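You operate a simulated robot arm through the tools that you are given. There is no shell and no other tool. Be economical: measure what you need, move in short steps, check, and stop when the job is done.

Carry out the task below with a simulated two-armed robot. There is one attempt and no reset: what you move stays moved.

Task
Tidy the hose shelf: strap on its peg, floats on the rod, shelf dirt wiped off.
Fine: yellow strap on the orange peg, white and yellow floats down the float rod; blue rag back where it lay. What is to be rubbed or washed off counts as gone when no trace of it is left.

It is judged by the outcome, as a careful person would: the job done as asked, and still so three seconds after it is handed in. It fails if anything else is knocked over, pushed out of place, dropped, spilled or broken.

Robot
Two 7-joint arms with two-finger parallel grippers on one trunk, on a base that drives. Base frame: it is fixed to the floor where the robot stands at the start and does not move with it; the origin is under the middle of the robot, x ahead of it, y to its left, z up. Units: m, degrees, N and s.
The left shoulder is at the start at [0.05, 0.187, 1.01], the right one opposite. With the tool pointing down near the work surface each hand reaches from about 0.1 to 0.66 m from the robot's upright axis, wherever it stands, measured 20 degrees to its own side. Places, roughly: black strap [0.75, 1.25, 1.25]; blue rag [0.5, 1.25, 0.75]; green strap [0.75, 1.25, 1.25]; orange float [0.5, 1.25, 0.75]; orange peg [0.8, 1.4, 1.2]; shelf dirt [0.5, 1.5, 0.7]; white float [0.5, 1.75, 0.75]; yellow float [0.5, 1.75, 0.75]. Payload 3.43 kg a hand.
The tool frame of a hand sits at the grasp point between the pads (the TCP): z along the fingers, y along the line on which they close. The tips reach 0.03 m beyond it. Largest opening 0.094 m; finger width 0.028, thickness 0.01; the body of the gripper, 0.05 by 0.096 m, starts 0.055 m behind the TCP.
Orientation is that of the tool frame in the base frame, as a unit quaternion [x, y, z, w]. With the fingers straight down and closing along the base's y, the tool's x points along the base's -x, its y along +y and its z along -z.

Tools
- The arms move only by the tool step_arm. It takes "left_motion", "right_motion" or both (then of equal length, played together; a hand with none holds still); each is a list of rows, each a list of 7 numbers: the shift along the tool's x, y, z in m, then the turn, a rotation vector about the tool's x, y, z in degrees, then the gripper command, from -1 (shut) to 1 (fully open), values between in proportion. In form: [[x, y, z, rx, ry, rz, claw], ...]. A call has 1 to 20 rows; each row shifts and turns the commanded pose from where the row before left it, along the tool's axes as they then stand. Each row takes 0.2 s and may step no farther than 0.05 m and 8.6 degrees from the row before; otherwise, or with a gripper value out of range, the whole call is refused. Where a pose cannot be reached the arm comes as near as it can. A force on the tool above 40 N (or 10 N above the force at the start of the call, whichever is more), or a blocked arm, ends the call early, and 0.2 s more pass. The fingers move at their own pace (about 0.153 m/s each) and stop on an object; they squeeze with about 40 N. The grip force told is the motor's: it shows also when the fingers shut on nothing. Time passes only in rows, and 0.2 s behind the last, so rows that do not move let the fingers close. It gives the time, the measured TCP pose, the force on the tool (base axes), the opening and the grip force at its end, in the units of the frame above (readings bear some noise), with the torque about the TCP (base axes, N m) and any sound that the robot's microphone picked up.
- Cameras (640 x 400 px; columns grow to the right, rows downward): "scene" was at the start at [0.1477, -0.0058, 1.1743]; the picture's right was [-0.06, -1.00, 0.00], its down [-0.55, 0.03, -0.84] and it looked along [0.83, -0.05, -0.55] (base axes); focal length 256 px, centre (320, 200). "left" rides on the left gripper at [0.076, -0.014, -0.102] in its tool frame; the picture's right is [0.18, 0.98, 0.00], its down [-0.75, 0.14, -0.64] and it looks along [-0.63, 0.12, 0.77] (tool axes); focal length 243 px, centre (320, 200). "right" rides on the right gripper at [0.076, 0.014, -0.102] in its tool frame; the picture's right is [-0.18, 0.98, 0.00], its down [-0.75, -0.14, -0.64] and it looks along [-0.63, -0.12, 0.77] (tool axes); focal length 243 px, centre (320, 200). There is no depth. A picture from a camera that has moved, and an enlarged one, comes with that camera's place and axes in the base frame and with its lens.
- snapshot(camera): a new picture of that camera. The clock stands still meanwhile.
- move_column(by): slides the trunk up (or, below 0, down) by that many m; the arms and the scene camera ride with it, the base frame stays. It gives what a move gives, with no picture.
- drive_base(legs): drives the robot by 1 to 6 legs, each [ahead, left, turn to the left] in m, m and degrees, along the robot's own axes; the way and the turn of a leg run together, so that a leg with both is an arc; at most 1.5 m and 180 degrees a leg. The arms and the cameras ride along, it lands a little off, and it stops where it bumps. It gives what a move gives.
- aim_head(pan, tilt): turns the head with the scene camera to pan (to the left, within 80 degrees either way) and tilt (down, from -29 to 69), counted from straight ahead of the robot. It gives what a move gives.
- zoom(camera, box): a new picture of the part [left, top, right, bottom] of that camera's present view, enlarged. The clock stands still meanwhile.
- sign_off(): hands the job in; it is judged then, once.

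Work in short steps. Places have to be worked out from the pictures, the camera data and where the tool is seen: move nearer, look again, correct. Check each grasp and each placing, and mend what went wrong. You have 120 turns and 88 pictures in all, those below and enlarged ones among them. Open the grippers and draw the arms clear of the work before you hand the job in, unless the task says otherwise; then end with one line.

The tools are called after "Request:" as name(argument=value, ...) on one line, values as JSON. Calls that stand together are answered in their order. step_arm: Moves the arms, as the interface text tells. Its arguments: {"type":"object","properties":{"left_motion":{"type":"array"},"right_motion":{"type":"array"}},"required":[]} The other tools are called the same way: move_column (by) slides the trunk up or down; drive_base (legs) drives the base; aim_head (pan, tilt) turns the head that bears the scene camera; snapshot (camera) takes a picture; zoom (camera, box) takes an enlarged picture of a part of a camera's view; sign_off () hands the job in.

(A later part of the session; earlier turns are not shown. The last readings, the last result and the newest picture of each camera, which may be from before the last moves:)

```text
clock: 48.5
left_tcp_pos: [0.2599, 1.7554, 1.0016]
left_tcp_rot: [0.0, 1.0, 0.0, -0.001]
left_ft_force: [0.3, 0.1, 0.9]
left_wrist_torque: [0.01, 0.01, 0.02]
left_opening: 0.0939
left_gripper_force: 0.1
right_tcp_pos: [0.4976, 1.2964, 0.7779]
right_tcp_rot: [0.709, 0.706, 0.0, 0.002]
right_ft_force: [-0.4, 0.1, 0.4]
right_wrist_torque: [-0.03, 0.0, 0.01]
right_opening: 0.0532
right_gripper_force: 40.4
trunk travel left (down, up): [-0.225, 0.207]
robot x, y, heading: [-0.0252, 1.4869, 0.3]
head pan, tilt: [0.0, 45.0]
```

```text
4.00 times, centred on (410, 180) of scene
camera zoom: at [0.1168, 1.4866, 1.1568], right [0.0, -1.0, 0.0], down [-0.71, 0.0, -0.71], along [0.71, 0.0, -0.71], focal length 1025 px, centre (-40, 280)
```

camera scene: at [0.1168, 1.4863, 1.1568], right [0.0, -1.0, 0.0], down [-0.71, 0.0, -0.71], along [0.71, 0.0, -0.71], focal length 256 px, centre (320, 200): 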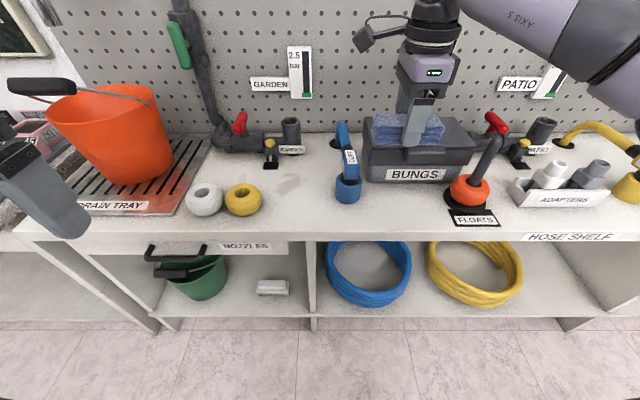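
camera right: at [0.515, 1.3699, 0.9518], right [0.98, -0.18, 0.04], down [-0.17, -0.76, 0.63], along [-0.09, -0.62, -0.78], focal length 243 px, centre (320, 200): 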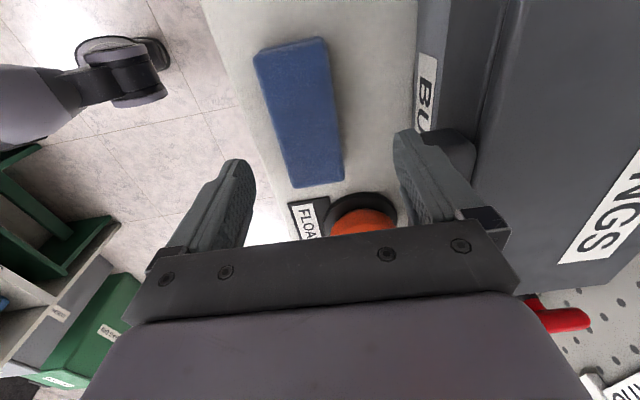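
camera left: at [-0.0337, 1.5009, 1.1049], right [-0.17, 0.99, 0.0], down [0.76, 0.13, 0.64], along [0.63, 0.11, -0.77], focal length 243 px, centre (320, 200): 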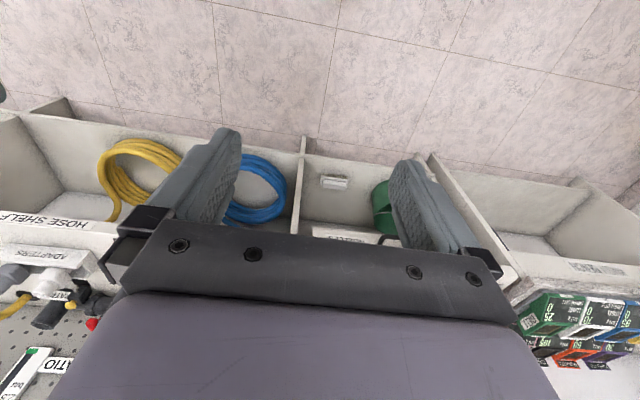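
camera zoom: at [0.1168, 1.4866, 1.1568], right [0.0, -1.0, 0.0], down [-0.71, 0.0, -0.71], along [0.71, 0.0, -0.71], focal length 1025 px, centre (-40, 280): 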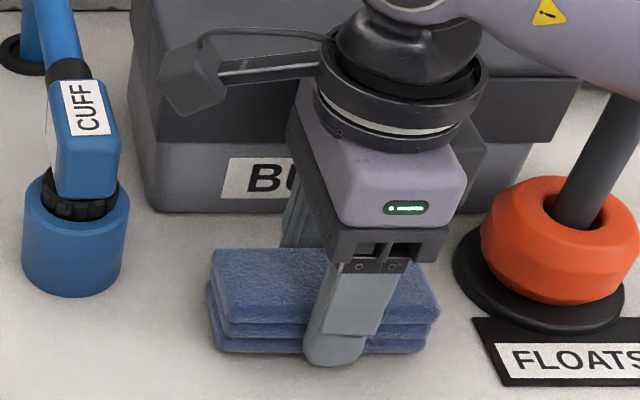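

It lies where it was. I lower 2 mm, open a little (0.064), and rise straight up.

Request:
step_arm(right_motion=[[0, 0, 0.002, 0, 0, 0, -1], [0, 0, 0, 0, 0, 0, 0.35], [0, 0, 0, 0, 0, 0, 0.35], [0, 0, -0.02, 0, 0, 0, 0.35], [0, 0, -0.03, 0, 0, 0, 0.35], [0, 0, -0.05, 0, 0, 0, 0.35], [0, 0, -0.05, 0, 0, 0, 0.35], [0, 0, 0, 0, 0, 0, 0.35]])

Request:
zoom(camera="scene", box=[330, 130, 490, 230])

```text
clock: 50.3
left_tcp_pos: [0.2591, 1.7554, 1.0016]
left_tcp_rot: [0.0, 1.0, 0.0, 0.0]
left_ft_force: [0.2, 0.5, -0.3]
left_wrist_torque: [0.0, 0.02, 0.02]
left_opening: 0.094
left_gripper_force: 0.1
right_tcp_pos: [0.498, 1.296, 0.9263]
right_tcp_rot: [0.709, 0.705, 0.001, 0.001]
right_ft_force: [-0.4, 0.2, -0.7]
right_wrist_torque: [0.03, -0.03, 0.01]
right_opening: 0.0634
right_gripper_force: 0.0
trunk travel left (down, up): [-0.225, 0.207]
robot x, y, heading: [-0.0223, 1.4871, -0.1]
head pan, tilt: [0.0, 45.0]
```

```text
4.00 times, centred on (410, 180) of scene
camera zoom: at [0.1167, 1.4866, 1.1568], right [0.0, -1.0, 0.0], down [-0.71, 0.0, -0.71], along [0.71, 0.0, -0.71], focal length 1025 px, centre (-40, 280)
```

zoom: 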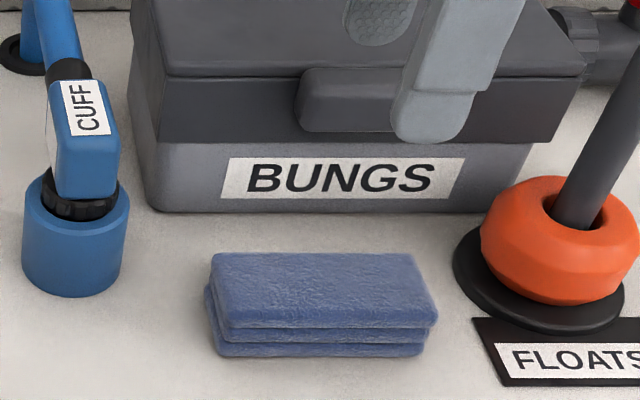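

The rag is back. I retract the right arm and turn the left hand 90° so that it closes along x.

Request:
step_arm(right_motion=[[0, 0, -0.04, 0, 0, 0, 0.35], [0, -0.04, -0.02, 0, 0, 0, 0.35], [0, -0.045, 0, 0, 0, 0, 0.35], [0, -0.045, 0, 0, 0, 0, 0.35], [0, -0.045, 0, 0, 0, 0, 0.35], [0, 0, 0, 0, 0, 0, 0.35], [0, 0, 0, 0, 0, 0, 0.35], [0, 0, 0, 0, 0, 0, 0.35], [0, 0, 0, 0, 0, 0, 0.35], [0, 0, 0, 0, 0, 0, 0.35], [0, 0, 0, 0, 0, 0, 0.35]], left_motion=[[0, 0, 0, 0, 0, -8.18, 1], [0, 0, 0, 0, 0, -8.18, 1], [0, 0, 0, 0, 0, -8.18, 1], [0, 0, 0, 0, 0, -8.18, 1], [0, 0, 0, 0, 0, -8.18, 1], [0, 0, 0, 0, 0, -8.18, 1], [0, 0, 0, 0, 0, -8.18, 1], [0, 0, 0, 0, 0, -8.18, 1], [0, 0, 0, 0, 0, -8.18, 1], [0, 0, 0, 0, 0, -8.18, 1], [0, 0, 0, 0, 0, -8.18, 1]])

Request:
zoom(camera="scene", box=[170, 150, 330, 250])

```text
clock: 52.7
left_tcp_pos: [0.2601, 1.7567, 1.0026]
left_tcp_rot: [0.708, -0.706, 0.0, 0.0]
left_ft_force: [0.4, 0.7, 0.0]
left_wrist_torque: [-0.01, -0.01, 0.0]
left_opening: 0.0941
left_gripper_force: 0.0
right_tcp_pos: [0.3228, 1.2973, 0.9858]
right_tcp_rot: [0.708, 0.706, 0.0, 0.002]
right_ft_force: [-0.7, -0.1, -0.6]
right_wrist_torque: [0.0, 0.0, -0.01]
right_opening: 0.0637
right_gripper_force: 0.1
trunk travel left (down, up): [-0.225, 0.207]
robot x, y, heading: [-0.0196, 1.4868, 0.0]
head pan, tilt: [0.0, 45.0]
```

```text
4.00 times, centred on (250, 200) of scene
camera zoom: at [0.1168, 1.4866, 1.1568], right [0.0, -1.0, 0.0], down [-0.71, 0.0, -0.71], along [0.71, 0.0, -0.71], focal length 1025 px, centre (600, 200)
```

zoom: 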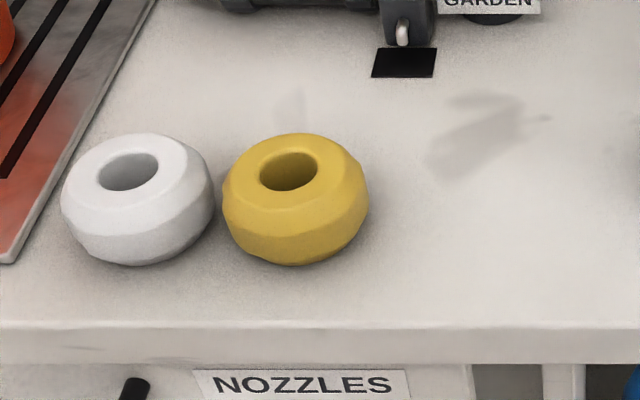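

White float centre ≈ (0.515, 1.7395), diameter ~0.08, height ~0.04. Tool x = −y, tool y = −x now; I move over it to z 0.84 and look.

Request:
step_arm(left_motion=[[0.004, -0.043, 0, 0, 0, 0, 1], [0.004, -0.043, 0, 0, 0, 0, 1], [0.004, -0.043, 0, 0, 0, 0, 1], [0.004, -0.043, 0, 0, 0, 0, 1], [0, -0.043, 0, 0, 0, 0, 1], [0, -0.04, 0, 0, 0, 0, 1], [0, 0, 0.05, 0, 0, 0, 1], [0, 0, 0.05, 0, 0, 0, 1], [0, 0, 0.05, 0, 0, 0, 1], [0, 0, 0, 0, 0, 0, 1]])

Request:
snapshot(camera="left")

Request:
zoom(camera="scene", box=[150, 130, 310, 230])

```text
clock: 54.9
left_tcp_pos: [0.5164, 1.7404, 0.8487]
left_tcp_rot: [0.707, -0.707, 0.0, -0.001]
left_ft_force: [-0.4, 0.6, 0.4]
left_wrist_torque: [-0.03, 0.0, 0.01]
left_opening: 0.0943
left_gripper_force: 0.0
right_tcp_pos: [0.3226, 1.2964, 0.9871]
right_tcp_rot: [0.708, 0.706, 0.0, 0.002]
right_ft_force: [-0.1, 0.7, -0.4]
right_wrist_torque: [0.02, -0.04, -0.02]
right_opening: 0.0637
right_gripper_force: 0.2
trunk travel left (down, up): [-0.225, 0.207]
robot x, y, heading: [-0.0223, 1.4853, -0.1]
head pan, tilt: [0.0, 45.0]
```

```text
55 pictures are left
camera left: at [0.5309, 1.6647, 0.9519], right [-0.98, -0.18, 0.0], down [-0.14, 0.75, 0.64], along [-0.12, 0.63, -0.77], focal length 243 px, centre (320, 200)
```

left: 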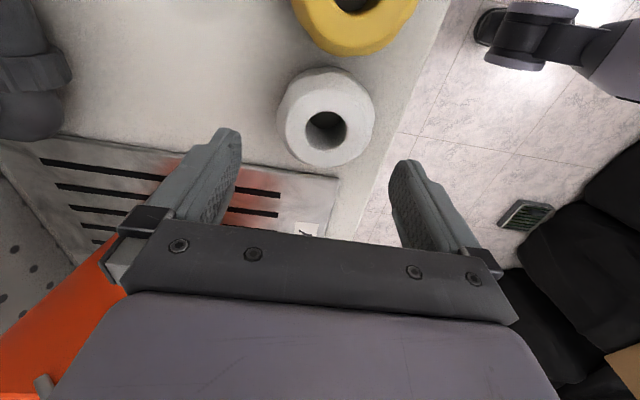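

```text
4.00 times, centred on (230, 180) of scene
camera zoom: at [0.1168, 1.4866, 1.1568], right [0.0, -1.0, 0.0], down [-0.71, 0.0, -0.71], along [0.71, 0.0, -0.71], focal length 1025 px, centre (680, 280)
```

zoom: 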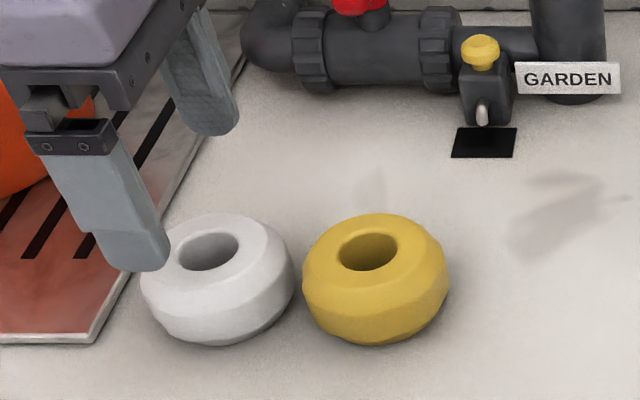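

The wrist camera puts the hole at (0.512, 1.741), confirming. Small correction and descend to z 0.776, then close.

Request:
step_arm(left_motion=[[0, 0.0035, 0.02, 0, 0, 0, 1], [0, 0, 0.02, 0, 0, 0, 1], [0, 0, 0.02, 0, 0, 0, 1], [0, 0, 0.013, 0, 0, 0, 1], [0, 0, 0, 0, 0, 0, 1], [0, 0, 0, 0, 0, 0, -1], [0, 0, 0, 0, 0, 0, -1], [0, 0, 0, 0, 0, 0, -1]])

Request:
zoom(camera="scene", box=[150, 130, 310, 230])

```text
clock: 56.7
left_tcp_pos: [0.5115, 1.7405, 0.7802]
left_tcp_rot: [0.708, -0.707, 0.0, 0.0]
left_ft_force: [-0.3, 0.1, 0.4]
left_wrist_torque: [0.0, 0.0, 0.04]
left_opening: 0.0685
left_gripper_force: 39.5
right_tcp_pos: [0.3217, 1.2962, 0.9873]
right_tcp_rot: [0.707, 0.707, 0.001, 0.001]
right_ft_force: [-0.3, 0.0, -0.1]
right_wrist_torque: [0.02, -0.02, -0.02]
right_opening: 0.0635
right_gripper_force: 0.0
trunk travel left (down, up): [-0.225, 0.207]
robot x, y, heading: [-0.0225, 1.489, -0.1]
head pan, tilt: [0.0, 45.0]
```

```text
4.00 times, centred on (230, 180) of scene
camera zoom: at [0.1167, 1.4866, 1.1568], right [0.0, -1.0, 0.0], down [-0.71, 0.0, -0.71], along [0.71, 0.0, -0.71], focal length 1025 px, centre (680, 280)
```

zoom: 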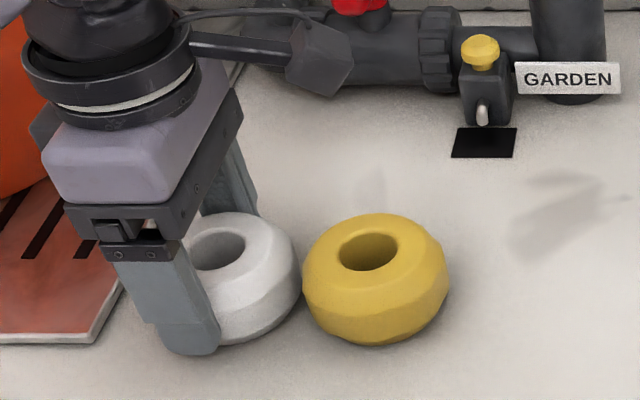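

Gripped at 0.0685. I lift and check.

Request:
step_arm(left_motion=[[0, 0, -0.02, 0, 0, 0, -1], [0, 0, -0.05, 0, 0, 0, -1], [0, 0, -0.05, 0, 0, 0, -1], [0, 0, -0.05, 0, 0, 0, -1], [0, 0, -0.05, 0, 0, 0, -1], [0, 0, 0, 0, 0, 0, -1]])

Request:
snapshot(camera="scene")

Request:
snapshot(camera="left")

```text
clock: 58.1
left_tcp_pos: [0.5104, 1.7411, 1.0008]
left_tcp_rot: [-0.707, 0.707, 0.0, 0.0]
left_ft_force: [-0.5, 0.6, -0.7]
left_wrist_torque: [0.03, -0.01, 0.01]
left_opening: 0.0685
left_gripper_force: 40.6
right_tcp_pos: [0.322, 1.2954, 0.9878]
right_tcp_rot: [0.708, 0.706, 0.001, 0.002]
right_ft_force: [-0.5, -0.4, -0.6]
right_wrist_torque: [0.01, 0.03, -0.04]
right_opening: 0.0635
right_gripper_force: 0.1
trunk travel left (down, up): [-0.225, 0.207]
robot x, y, heading: [-0.0196, 1.4887, -0.1]
head pan, tilt: [0.0, 45.0]
```

```text
52 pictures are left
camera scene: at [0.1168, 1.4866, 1.1568], right [0.0, -1.0, 0.0], down [-0.71, 0.0, -0.71], along [0.71, 0.0, -0.71], focal length 256 px, centre (320, 200)
```

scene: 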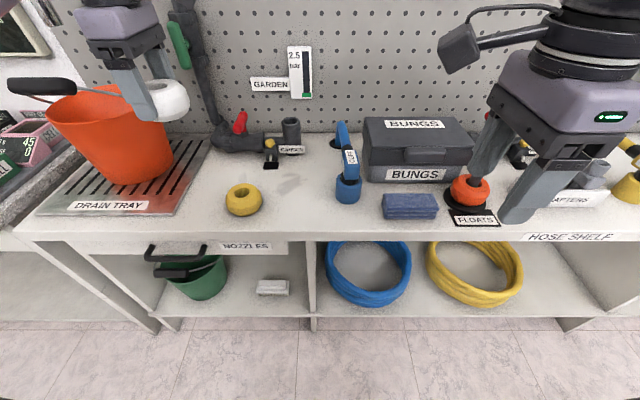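

```text
51 pictures are left
camera left: at [0.5256, 1.6655, 1.1034], right [-0.98, -0.18, 0.0], down [-0.14, 0.75, 0.64], along [-0.12, 0.63, -0.77], focal length 243 px, centre (320, 200)
```

left: 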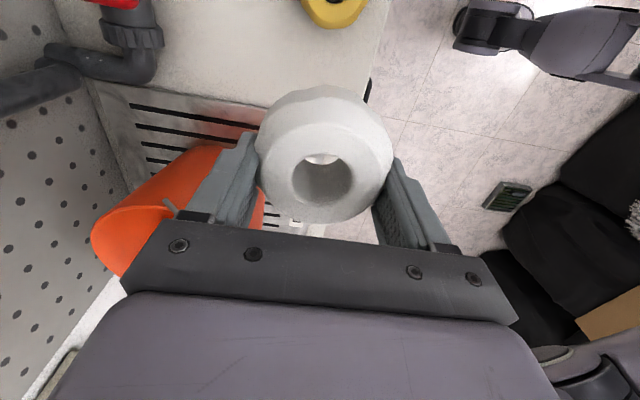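

The float is held level, its hole within ~5 mm of the TCP. I drive right 0.6 m, bringing it near the rod.

Request:
drive_base(legs=[[0, -0.6, 0]])

Request:
snapshot(camera="scene")

```text
clock: 61.6
left_tcp_pos: [0.5113, 1.1328, 0.999]
left_tcp_rot: [0.709, -0.705, 0.0, 0.0]
left_ft_force: [0.4, 0.1, 0.0]
left_wrist_torque: [-0.01, 0.02, 0.0]
left_opening: 0.0681
left_gripper_force: 40.1
right_tcp_pos: [0.3253, 0.6873, 0.987]
right_tcp_rot: [0.707, 0.708, 0.0, 0.002]
right_ft_force: [-0.1, -0.2, -0.5]
right_wrist_torque: [0.0, -0.01, 0.01]
right_opening: 0.0634
right_gripper_force: 0.0
trunk travel left (down, up): [-0.225, 0.207]
robot x, y, heading: [-0.023, 0.8741, 0.4]
head pan, tilt: [0.0, 45.0]
```

```text
50 pictures are left
camera scene: at [0.1187, 0.8757, 1.1568], right [0.01, -1.0, 0.0], down [-0.71, 0.0, -0.71], along [0.71, 0.0, -0.71], focal length 256 px, centre (320, 200)
```

scene: 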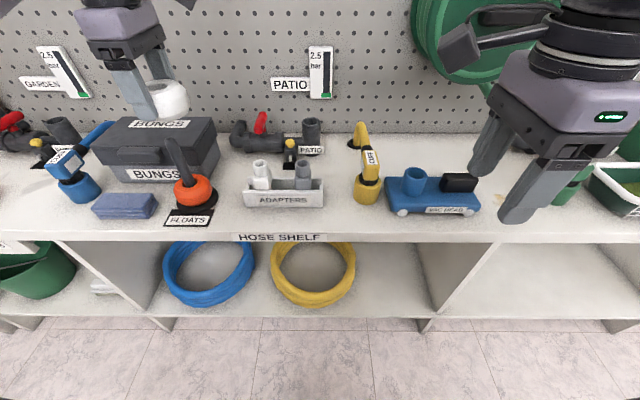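

I zoom on the rod to locate its axis and top.

Request:
zoom(camera="scene", box=[110, 130, 270, 230])

Request:
snapshot(camera="left")

```text
4.00 times, centred on (190, 180) of scene
camera zoom: at [0.1187, 0.8757, 1.1568], right [0.01, -1.0, 0.0], down [-0.71, 0.0, -0.71], along [0.71, 0.0, -0.71], focal length 1025 px, centre (840, 280)
```

zoom: 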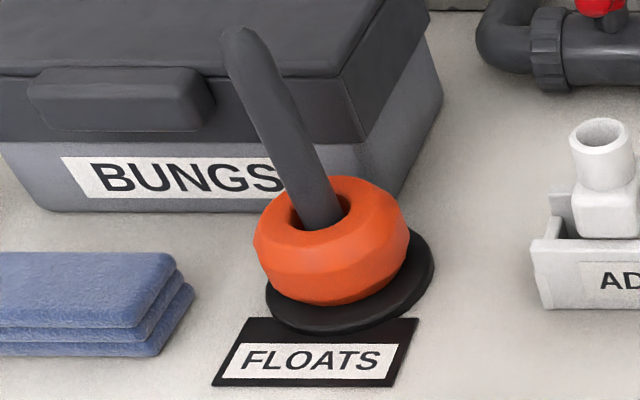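

```text
48 pictures are left
camera left: at [0.5268, 1.0567, 1.1028], right [-0.98, -0.19, 0.0], down [-0.15, 0.75, 0.64], along [-0.12, 0.63, -0.77], focal length 243 px, centre (320, 200)
```

left: 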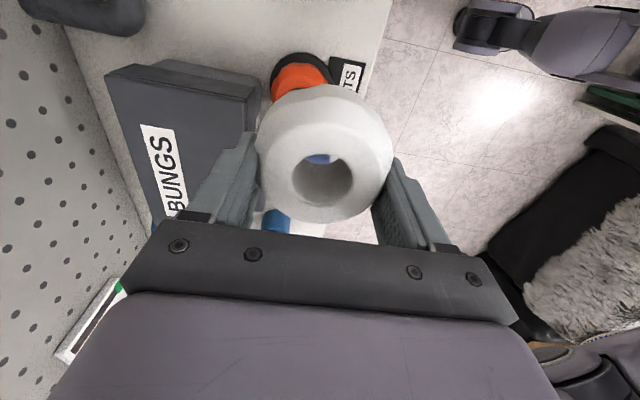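

Rod axis ≈ (0.530, 1.155), top z≈0.90, tapered from ~15 to ~24 mm. I shift the float over it and check alignment.

Request:
step_arm(left_motion=[[-0.0265, -0.019, 0, 0, 0, 0, -1], [0, 0, 0.02, 0, 0, 0, -1], [0, 0, 0, 0, 0, 0, -1]])

Request:
snapshot(camera="left")

Request:
zoom(camera="scene", box=[110, 90, 270, 190])

```text
clock: 62.4
left_tcp_pos: [0.53, 1.1577, 0.9792]
left_tcp_rot: [0.709, -0.706, 0.0, 0.0]
left_ft_force: [-0.2, 0.2, -0.9]
left_wrist_torque: [-0.02, 0.03, 0.03]
left_opening: 0.0682
left_gripper_force: 39.7
right_tcp_pos: [0.3253, 0.6866, 0.9865]
right_tcp_rot: [0.707, 0.708, 0.001, 0.003]
right_ft_force: [1.1, 0.3, 0.3]
right_wrist_torque: [-0.01, 0.0, 0.01]
right_opening: 0.0635
right_gripper_force: 0.1
trunk travel left (down, up): [-0.225, 0.207]
robot x, y, heading: [-0.0204, 0.8721, 0.1]
head pan, tilt: [0.0, 45.0]
```

```text
47 pictures are left
camera left: at [0.5448, 1.083, 1.0835], right [-0.98, -0.19, 0.0], down [-0.15, 0.75, 0.64], along [-0.12, 0.63, -0.77], focal length 243 px, centre (320, 200)
```

left: 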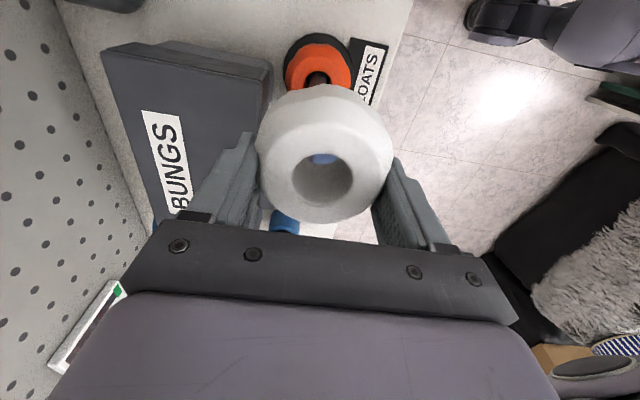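

```text
4.00 times, centred on (190, 140) of scene
camera zoom: at [0.1187, 0.8758, 1.1568], right [0.01, -1.0, 0.0], down [-0.71, 0.0, -0.71], along [0.71, 0.0, -0.71], focal length 1025 px, centre (840, 440)
```

zoom: 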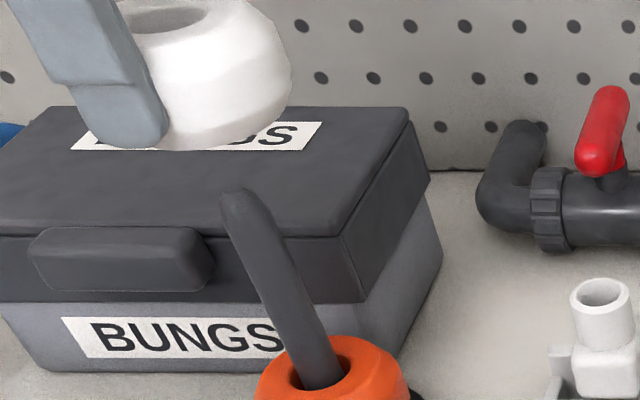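

The held hole is at y≈1.150, 8 mm right of the TCP; the rod at ≈(0.532, 1.154). I correct +4.5 mm in y and lower part-way onto the tip.

Request:
step_arm(left_motion=[[-0.0045, -0.001, 0, 0, 0, 0, -1], [0, 0, 0.02, 0, 0, 0, -1], [0, 0, 0.02, 0, 0, 0, -1], [0, 0, 0.015, 0, 0, 0, -1], [0, 0, 0, 0, 0, 0, -1]])

Request:
snapshot(camera="left")

Request:
zoom(camera="scene", box=[110, 90, 270, 190])

```text
clock: 63.6
left_tcp_pos: [0.531, 1.1641, 0.9228]
left_tcp_rot: [0.709, -0.706, -0.001, 0.0]
left_ft_force: [-0.3, -0.3, -0.7]
left_wrist_torque: [-0.03, 0.04, -0.01]
left_opening: 0.0679
left_gripper_force: 40.1
right_tcp_pos: [0.3248, 0.6877, 0.9868]
right_tcp_rot: [0.707, 0.708, 0.002, 0.001]
right_ft_force: [0.2, 0.4, 0.4]
right_wrist_torque: [0.02, 0.0, -0.01]
right_opening: 0.0633
right_gripper_force: 0.1
trunk travel left (down, up): [-0.225, 0.207]
robot x, y, heading: [-0.0204, 0.8762, 0.5]
head pan, tilt: [0.0, 45.0]
```

```text
45 pictures are left
camera left: at [0.5467, 1.0886, 1.0267], right [-0.98, -0.19, 0.0], down [-0.15, 0.75, 0.64], along [-0.12, 0.63, -0.77], focal length 243 px, centre (320, 200)
```

left: 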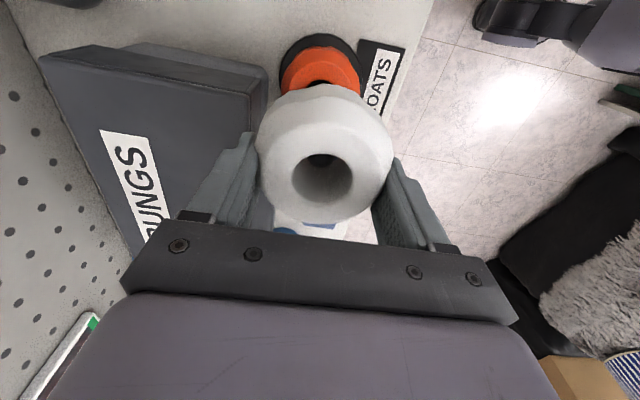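

```text
4.00 times, centred on (190, 140) of scene
camera zoom: at [0.1187, 0.8759, 1.1568], right [0.01, -1.0, 0.0], down [-0.71, 0.0, -0.71], along [0.71, 0.0, -0.71], focal length 1025 px, centre (840, 440)
```

zoom: 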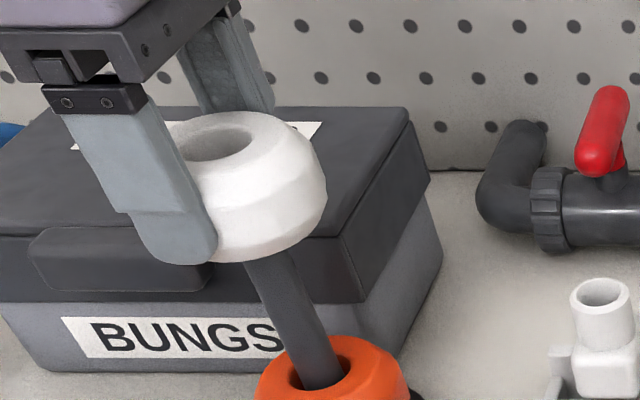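

The rod tip is inside the hole. I lower on, to z≈0.865.

Request:
step_arm(left_motion=[[0, 0, 0.015, 0, 0, 0, -1], [0, 0, 0.015, 0, 0, 0, -1], [0, 0, 0.015, 0, 0, 0, -1], [0, 0, 0.012, 0, 0, 0, -1], [0, 0, 0, 0, 0, 0, -1]])

Request:
zoom(camera="scene", box=[110, 110, 270, 210])

```text
clock: 64.8
left_tcp_pos: [0.5322, 1.1634, 0.8664]
left_tcp_rot: [0.709, -0.705, 0.0, 0.001]
left_ft_force: [-0.1, -0.3, -0.6]
left_wrist_torque: [0.0, -0.02, -0.01]
left_opening: 0.0678
left_gripper_force: 40.0
right_tcp_pos: [0.325, 0.6878, 0.9875]
right_tcp_rot: [0.707, 0.708, 0.0, 0.003]
right_ft_force: [-0.2, -0.2, -0.8]
right_wrist_torque: [-0.02, -0.02, 0.02]
right_opening: 0.0636
right_gripper_force: 0.1
trunk travel left (down, up): [-0.225, 0.207]
robot x, y, heading: [-0.0226, 0.8768, 0.3]
head pan, tilt: [0.0, 45.0]
```

```text
4.00 times, centred on (190, 160) of scene
camera zoom: at [0.1187, 0.8759, 1.1568], right [0.01, -1.0, 0.0], down [-0.71, 0.0, -0.71], along [0.71, 0.0, -0.71], focal length 1025 px, centre (840, 360)
```

zoom: 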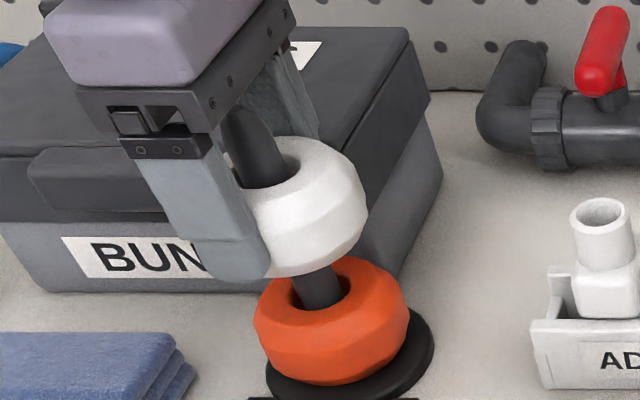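

Rod through the float. I open only slightly (0.077; the box is close behind) so it slides down, then rise.

Request:
step_arm(left_motion=[[0, 0, 0, 0, 0, 0, 0.62], [0, 0, 0, 0, 0, 0, 0.62], [0, 0, 0, 0, 0, 0, 0.62]])

Request:
zoom(camera="scene", box=[110, 110, 270, 210])

```text
clock: 65.6
left_tcp_pos: [0.5314, 1.1629, 0.8668]
left_tcp_rot: [0.709, -0.705, 0.0, 0.0]
left_ft_force: [0.5, 0.2, -0.9]
left_wrist_torque: [-0.02, 0.01, -0.01]
left_opening: 0.0761
left_gripper_force: 0.1
right_tcp_pos: [0.3249, 0.6868, 0.9872]
right_tcp_rot: [0.706, 0.708, 0.0, 0.002]
right_ft_force: [0.8, -0.7, 0.2]
right_wrist_torque: [-0.05, 0.01, 0.03]
right_opening: 0.0634
right_gripper_force: 0.1
trunk travel left (down, up): [-0.225, 0.207]
robot x, y, heading: [-0.0231, 0.8755, 0.3]
head pan, tilt: [0.0, 45.0]
```

```text
4.00 times, centred on (190, 160) of scene
camera zoom: at [0.1187, 0.8758, 1.1568], right [0.01, -1.0, 0.0], down [-0.71, 0.0, -0.71], along [0.71, 0.0, -0.71], focal length 1025 px, centre (840, 360)
```

zoom: 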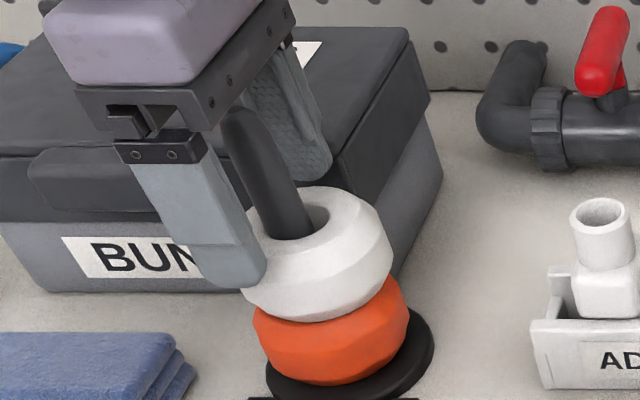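

White sits down on orange. I rise and drive left 0.49 m to bring the hand above the yellow float.

Request:
step_arm(left_motion=[[0, 0, -0.04, 0, 0, 0, 0.62], [0, 0, -0.05, 0, 0, 0, 0.62], [0, 0, -0.05, 0, 0, 0, 0.62], [0, 0.017, 0, 0, 0, 0, 1], [0, 0, 0, 0, 0, 0, 1]])

Request:
drive_base(legs=[[0, 0.49, 0]])

Request:
snapshot(camera="left")

Request:
zoom(camera="scene", box=[100, 110, 260, 210])

```text
clock: 66.8
left_tcp_pos: [0.5146, 1.1645, 1.0075]
left_tcp_rot: [0.709, -0.705, 0.001, 0.0]
left_ft_force: [-0.6, -0.7, -0.6]
left_wrist_torque: [0.03, 0.0, 0.02]
left_opening: 0.094
left_gripper_force: 0.1
right_tcp_pos: [0.3245, 0.6871, 0.987]
right_tcp_rot: [0.706, 0.708, 0.001, 0.002]
right_ft_force: [0.6, 0.6, 0.2]
right_wrist_torque: [-0.01, -0.03, 0.04]
right_opening: 0.0638
right_gripper_force: 0.1
trunk travel left (down, up): [-0.225, 0.207]
robot x, y, heading: [-0.0191, 0.8752, 0.1]
head pan, tilt: [0.0, 45.0]
```

```text
clock: 69.6
left_tcp_pos: [0.5159, 1.6368, 1.0068]
left_tcp_rot: [-0.707, 0.707, 0.0, 0.0]
left_ft_force: [0.3, -0.2, 0.2]
left_wrist_torque: [0.02, -0.01, 0.0]
left_opening: 0.0938
left_gripper_force: 0.1
right_tcp_pos: [0.3224, 1.1605, 0.9872]
right_tcp_rot: [0.709, 0.705, 0.001, 0.001]
right_ft_force: [-0.4, -0.6, -0.5]
right_wrist_torque: [0.02, 0.01, 0.01]
right_opening: 0.0638
right_gripper_force: 0.0
trunk travel left (down, up): [-0.225, 0.207]
robot x, y, heading: [-0.0251, 1.3495, 0.0]
head pan, tilt: [0.0, 45.0]
```

```text
41 pictures are left
camera left: at [0.5314, 1.5623, 1.1108], right [-0.98, -0.18, 0.0], down [-0.14, 0.75, 0.64], along [-0.12, 0.63, -0.77], focal length 243 px, centre (320, 200)
```

left: 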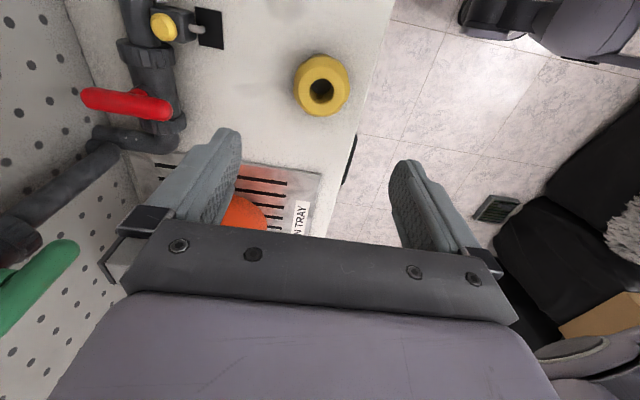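

```text
4.00 times, centred on (180, 160) of scene
camera zoom: at [0.1176, 1.3515, 1.1568], right [0.0, -1.0, 0.0], down [-0.71, 0.0, -0.71], along [0.71, 0.0, -0.71], focal length 1025 px, centre (880, 360)
```

zoom: 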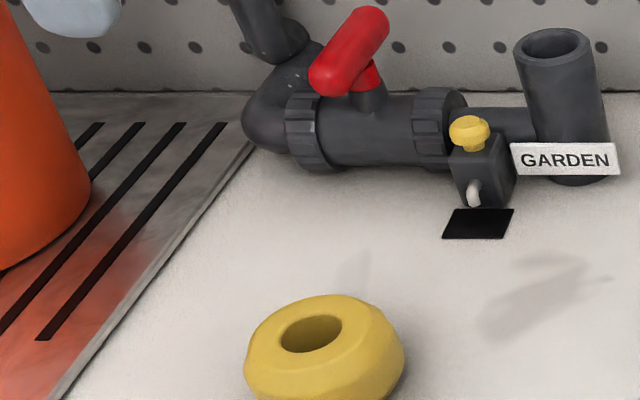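

Yellow's hole ≈ (0.512, 1.650). I align, descend to z 0.78 and close.

Request:
step_arm(left_motion=[[-0.013, 0.004, 0, 0, 0, 0, 1], [0, 0, 0.05, 0, 0, 0, 1], [0, 0, 0.05, 0, 0, 0, 1], [0, 0, 0.05, 0, 0, 0, 1], [0, 0, 0.03, 0, 0, 0, 1], [0, 0, 0.025, 0, 0, 0, 1], [0, 0, 0.022, 0, 0, 0, 1], [0, 0, 0, 0, 0, 0, 1], [0, 0, 0, 0, 0, 0, -1], [0, 0, 0, 0, 0, 0, -1], [0, 0, 0, 0, 0, 0, -1]])

Request:
step_arm(left_motion=[[0, 0, -0.03, 0, 0, 0, -1], [0, 0, -0.05, 0, 0, 0, -1], [0, 0, -0.05, 0, 0, 0, -1], [0, 0, -0.05, 0, 0, 0, -1], [0, 0, -0.04, 0, 0, 0, -1], [0, 0, 0, 0, 0, 0, -1]])

Request:
snapshot(camera="left")

```text
clock: 72.0
left_tcp_pos: [0.5134, 1.6504, 0.7819]
left_tcp_rot: [-0.707, 0.707, 0.001, 0.0]
left_ft_force: [-0.5, -0.3, 0.7]
left_wrist_torque: [-0.03, -0.01, 0.0]
left_opening: 0.069
left_gripper_force: 39.9
right_tcp_pos: [0.3234, 1.16, 0.9861]
right_tcp_rot: [0.708, 0.706, 0.0, 0.002]
right_ft_force: [-0.3, -1.3, 0.2]
right_wrist_torque: [-0.01, 0.03, 0.01]
right_opening: 0.0636
right_gripper_force: 0.1
trunk travel left (down, up): [-0.225, 0.207]
robot x, y, heading: [-0.022, 1.3529, -0.2]
head pan, tilt: [0.0, 45.0]
```

```text
clock: 73.4
left_tcp_pos: [0.5121, 1.6501, 1.0038]
left_tcp_rot: [-0.707, 0.707, 0.0, 0.0]
left_ft_force: [0.4, -0.3, -1.0]
left_wrist_torque: [-0.01, -0.01, -0.01]
left_opening: 0.0689
left_gripper_force: 40.6
right_tcp_pos: [0.3234, 1.1605, 0.9868]
right_tcp_rot: [0.709, 0.705, 0.0, 0.002]
right_ft_force: [0.3, 0.3, -0.8]
right_wrist_torque: [0.02, 0.01, -0.01]
right_opening: 0.0633
right_gripper_force: 0.0
trunk travel left (down, up): [-0.225, 0.207]
robot x, y, heading: [-0.0225, 1.3551, -0.2]
head pan, tilt: [0.0, 45.0]
```

```text
39 pictures are left
camera left: at [0.5276, 1.5745, 1.1054], right [-0.98, -0.18, 0.0], down [-0.14, 0.75, 0.64], along [-0.12, 0.63, -0.77], focal length 243 px, centre (320, 200)
```

left: 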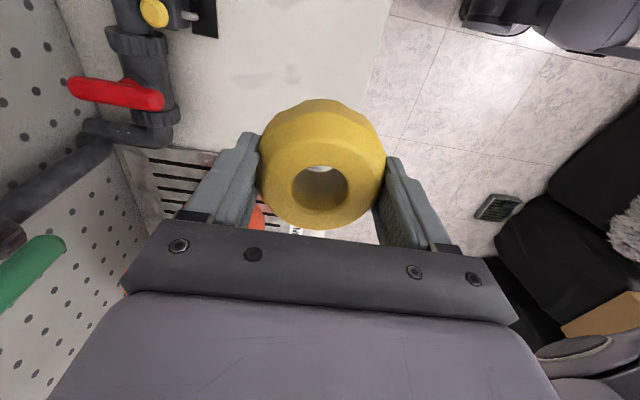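

Yellow held, hole ≈ 4 mm off the TCP. I drive back right toward the rod.

Request:
drive_base(legs=[[0, -0.48, 0]])

Request:
zoom(camera="scene", box=[110, 90, 270, 190])

```text
clock: 76.3
left_tcp_pos: [0.5127, 1.1725, 1.0019]
left_tcp_rot: [0.71, -0.704, 0.0, 0.0]
left_ft_force: [0.7, 0.1, -0.4]
left_wrist_torque: [0.01, 0.0, -0.04]
left_opening: 0.0687
left_gripper_force: 40.3
right_tcp_pos: [0.3258, 0.6839, 0.9856]
right_tcp_rot: [0.706, 0.708, 0.001, 0.003]
right_ft_force: [0.0, -0.3, -0.2]
right_wrist_torque: [0.04, 0.0, 0.01]
right_opening: 0.0633
right_gripper_force: 0.1
trunk travel left (down, up): [-0.225, 0.207]
robot x, y, heading: [-0.0222, 0.8702, 0.5]
head pan, tilt: [0.0, 45.0]
```

```text
4.00 times, centred on (190, 140) of scene
camera zoom: at [0.1194, 0.8706, 1.1568], right [0.01, -1.0, 0.0], down [-0.71, -0.01, -0.71], along [0.71, 0.01, -0.71], focal length 1025 px, centre (840, 440)
```

zoom: 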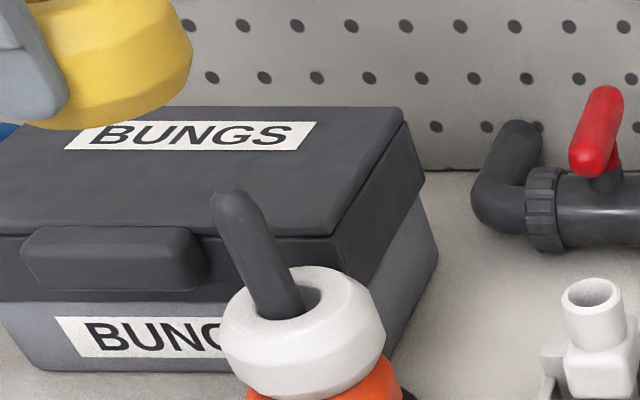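

I move to (0.5315, 1.160) and lower to where the tip enters.

Request:
step_arm(left_motion=[[0.0125, -0.019, 0, 0, 0, 0, -1], [0, 0, 0.03, 0, 0, 0, -1], [0, 0, 0.02, 0, 0, 0, -1], [0, 0, 0.02, 0, 0, 0, -1], [0, 0, 0.01, 0, 0, 0, -1], [0, 0, 0, 0, 0, 0, -1]])

Request:
snapshot(camera="left")

Request:
zoom(camera="scene", box=[110, 90, 270, 190])

```text
clock: 77.7
left_tcp_pos: [0.5302, 1.1599, 0.9213]
left_tcp_rot: [0.71, -0.705, 0.001, -0.001]
left_ft_force: [2.4, -3.2, 1.1]
left_wrist_torque: [-0.15, -0.07, 0.0]
left_opening: 0.068
left_gripper_force: 39.9
right_tcp_pos: [0.3262, 0.6814, 0.9869]
right_tcp_rot: [0.706, 0.709, 0.001, 0.002]
right_ft_force: [0.0, 0.3, 1.3]
right_wrist_torque: [0.0, 0.0, -0.04]
right_opening: 0.0633
right_gripper_force: 0.1
trunk travel left (down, up): [-0.225, 0.207]
robot x, y, heading: [-0.0239, 0.8699, 0.5]
head pan, tilt: [0.0, 45.0]
```

```text
37 pictures are left
camera left: at [0.5458, 1.0863, 1.0249], right [-0.98, -0.19, 0.0], down [-0.15, 0.75, 0.64], along [-0.12, 0.63, -0.77], focal length 243 px, centre (320, 200)
```

left: 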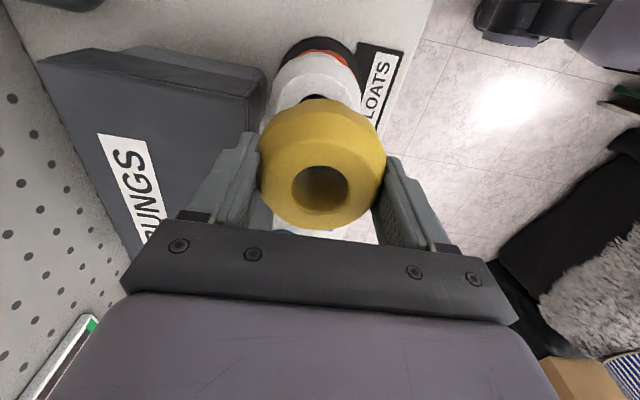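

```text
4.00 times, centred on (190, 140) of scene
camera zoom: at [0.1195, 0.8704, 1.1568], right [0.01, -1.0, 0.0], down [-0.71, -0.01, -0.71], along [0.71, 0.01, -0.71], focal length 1025 px, centre (840, 440)
```

zoom: 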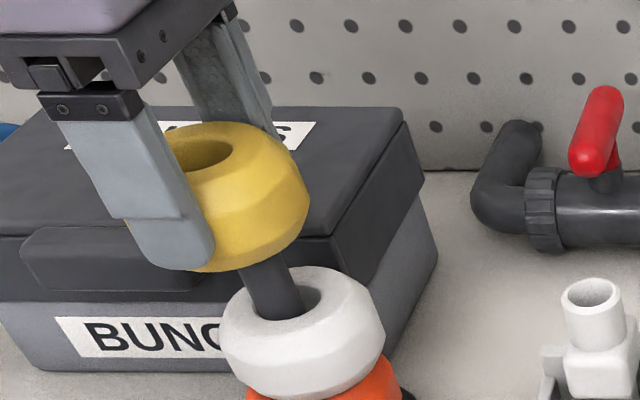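

A light side contact: the rod is nearer the hole's −y wall. I shift 5 mm to −y, 1 mm to +x and look.

Request:
step_arm(left_motion=[[0.005, -0.001, 0, 0, 0, 0, -1], [0, 0, 0, 0, 0, 0, -1]])

Request:
snapshot(camera="left")

```text
clock: 78.3
left_tcp_pos: [0.5316, 1.1572, 0.9212]
left_tcp_rot: [0.71, -0.704, 0.0, 0.0]
left_ft_force: [-1.2, -0.7, -0.6]
left_wrist_torque: [0.02, 0.01, -0.02]
left_opening: 0.068
left_gripper_force: 40.0
right_tcp_pos: [0.3258, 0.6819, 0.9873]
right_tcp_rot: [0.706, 0.708, 0.001, 0.002]
right_ft_force: [0.0, -0.1, -0.6]
right_wrist_torque: [0.0, -0.03, -0.02]
right_opening: 0.0635
right_gripper_force: 0.1
trunk travel left (down, up): [-0.225, 0.207]
robot x, y, heading: [-0.0213, 0.8665, 0.5]
head pan, tilt: [0.0, 45.0]
```

```text
35 pictures are left
camera left: at [0.547, 1.0818, 1.0244], right [-0.98, -0.19, 0.0], down [-0.15, 0.75, 0.64], along [-0.12, 0.63, -0.77], focal length 243 px, centre (320, 200)
```

left: 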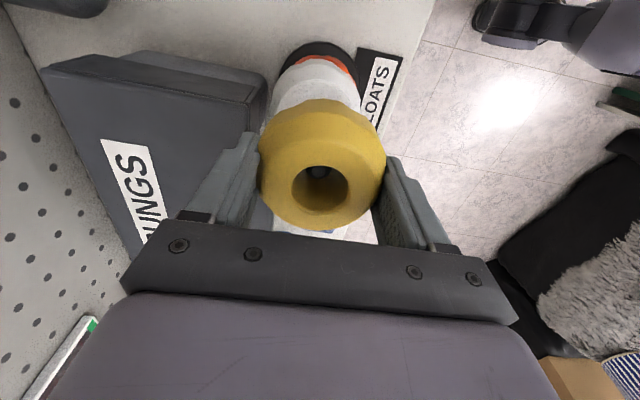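

The tip shows in the hole, no force. I lower to z≈0.872.

Request:
step_arm(left_motion=[[0, 0, 0.013, 0, 0, 0, -1], [0, 0, 0.013, 0, 0, 0, -1], [0, 0, 0.013, 0, 0, 0, -1], [0, 0, 0.01, 0, 0, 0, -1], [0, 0, 0, 0, 0, 0, -1]])

Request:
zoom(camera="scene", box=[110, 110, 270, 210])

```text
clock: 79.5
left_tcp_pos: [0.5315, 1.1558, 0.8793]
left_tcp_rot: [0.71, -0.704, 0.005, -0.004]
left_ft_force: [0.0, 3.5, 31.5]
left_wrist_torque: [0.28, -0.02, 0.29]
left_opening: 0.0676
left_gripper_force: 40.7
right_tcp_pos: [0.3241, 0.681, 0.9885]
right_tcp_rot: [0.706, 0.708, 0.002, 0.002]
right_ft_force: [-0.1, -0.3, -0.3]
right_wrist_torque: [0.0, 0.0, -0.01]
right_opening: 0.064
right_gripper_force: 0.0
trunk travel left (down, up): [-0.225, 0.207]
robot x, y, heading: [-0.0192, 0.8701, 0.5]
head pan, tilt: [0.0, 45.0]
```

```text
4.00 times, centred on (190, 160) of scene
camera zoom: at [0.1168, 0.8697, 1.1577], right [0.01, -1.0, 0.0], down [-0.7, -0.01, -0.71], along [0.71, 0.01, -0.7], focal length 1025 px, centre (840, 360)
```

zoom: 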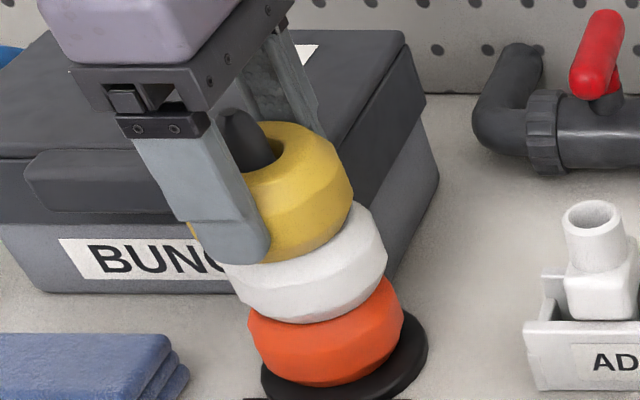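

Yellow rests on white. I open slightly and rise.

Request:
step_arm(left_motion=[[0, 0, -0.004, 0, 0, 0, 0.62], [0, 0, 0, 0, 0, 0, 0.62], [0, 0, 0, 0, 0, 0, 0.62], [0, 0, -0.04, 0, 0, 0, 0.62], [0, 0, -0.05, 0, 0, 0, 0.62], [0, 0, -0.05, 0, 0, 0, 0.62], [0, 0, 0, 0, 0, 0, 0.62]])

Request:
snapshot(camera="scene")

Request:
zoom(camera="scene", box=[110, 130, 270, 230])

```text
clock: 81.1
left_tcp_pos: [0.5306, 1.1575, 1.0183]
left_tcp_rot: [0.71, -0.704, 0.0, 0.0]
left_ft_force: [-0.4, -0.3, -0.2]
left_wrist_torque: [-0.01, 0.05, -0.01]
left_opening: 0.0761
left_gripper_force: 0.1
right_tcp_pos: [0.3271, 0.6821, 0.9866]
right_tcp_rot: [0.706, 0.708, 0.001, 0.001]
right_ft_force: [-0.3, -0.4, -0.1]
right_wrist_torque: [0.01, 0.03, 0.01]
right_opening: 0.0633
right_gripper_force: 0.1
trunk travel left (down, up): [-0.225, 0.207]
robot x, y, heading: [-0.021, 0.868, 0.4]
head pan, tilt: [0.0, 45.0]
```

```text
33 pictures are left
camera scene: at [0.1194, 0.8707, 1.1568], right [0.01, -1.0, 0.0], down [-0.71, -0.01, -0.71], along [0.71, 0.01, -0.71], focal length 256 px, centre (320, 200)
```

scene: 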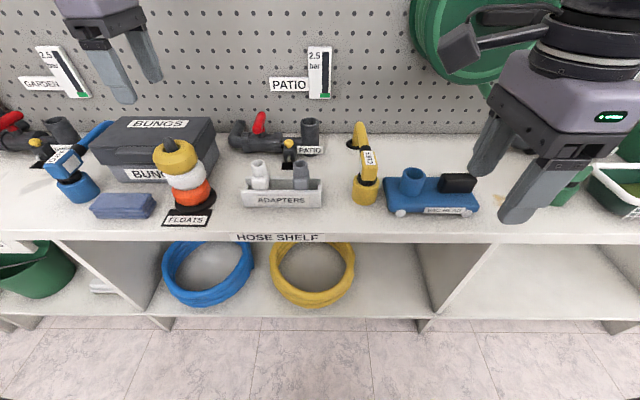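

```text
4.00 times, centred on (190, 180) of scene
camera zoom: at [0.1194, 0.8707, 1.1568], right [0.01, -1.0, 0.0], down [-0.71, -0.01, -0.71], along [0.71, 0.01, -0.71], focal length 1025 px, centre (840, 280)
```

zoom: 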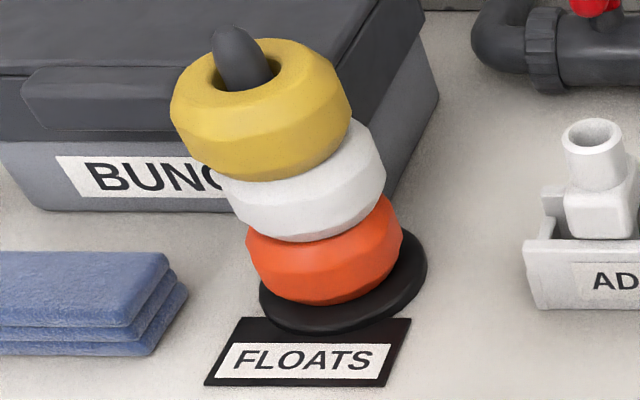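

All three floats are down the rod. Next the yellow strap near (0.50, −0.03): I retract the left arm, turn the right hand back to closing along y, and drive right.

Request:
step_arm(left_motion=[[0, 0.045, 0, 0, 0, 0, 0.62], [0, 0.045, 0, 0, 0, 0, 0.62], [0, 0.045, 0, 0, 0, 0, 0.62], [0, 0.045, 0, 0, 0, 0, 1], [0, 0, 0, 0, 0, 0, 1], [0, 0, 0, 0, 0, 0, 1], [0, 0, 0, 0, 0, 0, 1], [0, 0, 0, 0, 0, 0, 1], [0, 0, 0, 0, 0, 0, 1], [0, 0, 0, 0, 0, 0, 1], [0, 0, 0, 0, 0, 0, 1]], right_motion=[[0, 0, 0, 0, 0, -8.18, 1], [0, 0, 0, 0, 0, -8.18, 1], [0, 0, 0, 0, 0, -8.18, 1], [0, 0, 0, 0, 0, -8.18, 1], [0, 0, 0, 0, 0, -8.18, 1], [0, 0, 0, 0, 0, -8.18, 1], [0, 0, 0, 0, 0, -8.18, 1], [0, 0, 0, 0, 0, -8.18, 1], [0, 0, 0, 0, 0, -8.18, 1], [0, 0, 0, 0, 0, -8.18, 1], [0, 0, 0, 0, 0, -8.18, 1]])

Request:
drive_base(legs=[[0, -0.7, 0]])

Request:
snapshot(camera="scene")

```text
clock: 83.5
left_tcp_pos: [0.3505, 1.1546, 1.0194]
left_tcp_rot: [0.71, -0.704, 0.0, 0.0]
left_ft_force: [0.4, 0.3, -0.1]
left_wrist_torque: [-0.03, -0.01, 0.0]
left_opening: 0.0941
left_gripper_force: 0.0
right_tcp_pos: [0.3267, 0.6823, 0.9873]
right_tcp_rot: [-0.003, 1.0, -0.001, 0.002]
right_ft_force: [-0.2, -0.9, 0.1]
right_wrist_torque: [-0.03, 0.01, 0.01]
right_opening: 0.0939
right_gripper_force: 0.1
trunk travel left (down, up): [-0.225, 0.207]
robot x, y, heading: [-0.0204, 0.872, 0.3]
head pan, tilt: [0.0, 45.0]
```

```text
clock: 87.2
left_tcp_pos: [0.3567, 0.475, 1.0193]
left_tcp_rot: [0.709, -0.705, 0.0, 0.0]
left_ft_force: [-0.1, 0.7, -0.6]
left_wrist_torque: [0.0, 0.01, -0.01]
left_opening: 0.0938
left_gripper_force: 0.0
right_tcp_pos: [0.3312, 0.0017, 0.9874]
right_tcp_rot: [-0.001, 1.0, 0.0, 0.002]
right_ft_force: [-0.2, 1.1, 0.7]
right_wrist_torque: [-0.01, -0.03, 0.04]
right_opening: 0.0941
right_gripper_force: 0.2
trunk travel left (down, up): [-0.225, 0.207]
robot x, y, heading: [-0.0183, 0.1848, 0.3]
head pan, tilt: [0.0, 45.0]
```

```text
31 pictures are left
camera scene: at [0.1245, 0.1905, 1.1568], right [0.01, -1.0, 0.0], down [-0.71, 0.0, -0.71], along [0.71, 0.0, -0.71], focal length 256 px, centre (320, 200)
```

scene: 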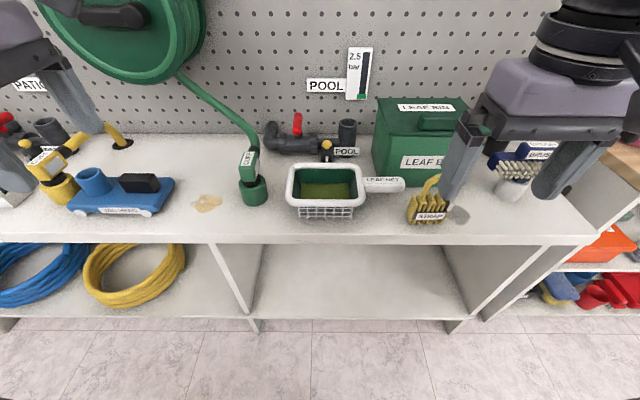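

Request:
zoom(camera="scene", box=[370, 160, 482, 230])

```text
5.71 times, centred on (426, 195) of scene
camera zoom: at [0.1245, 0.1905, 1.1568], right [0.01, -1.0, 0.0], down [-0.71, 0.0, -0.71], along [0.71, 0.0, -0.71], focal length 1465 px, centre (-286, 229)
```

zoom: 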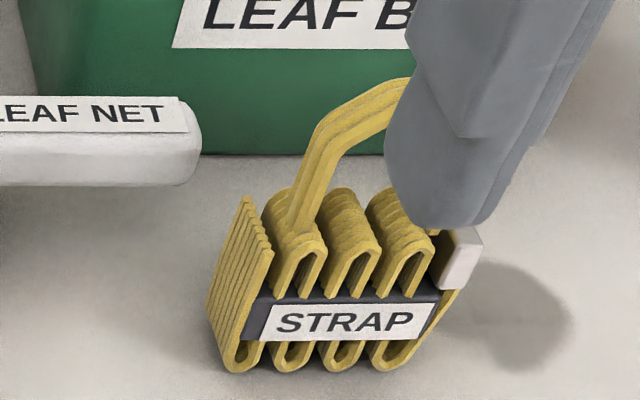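

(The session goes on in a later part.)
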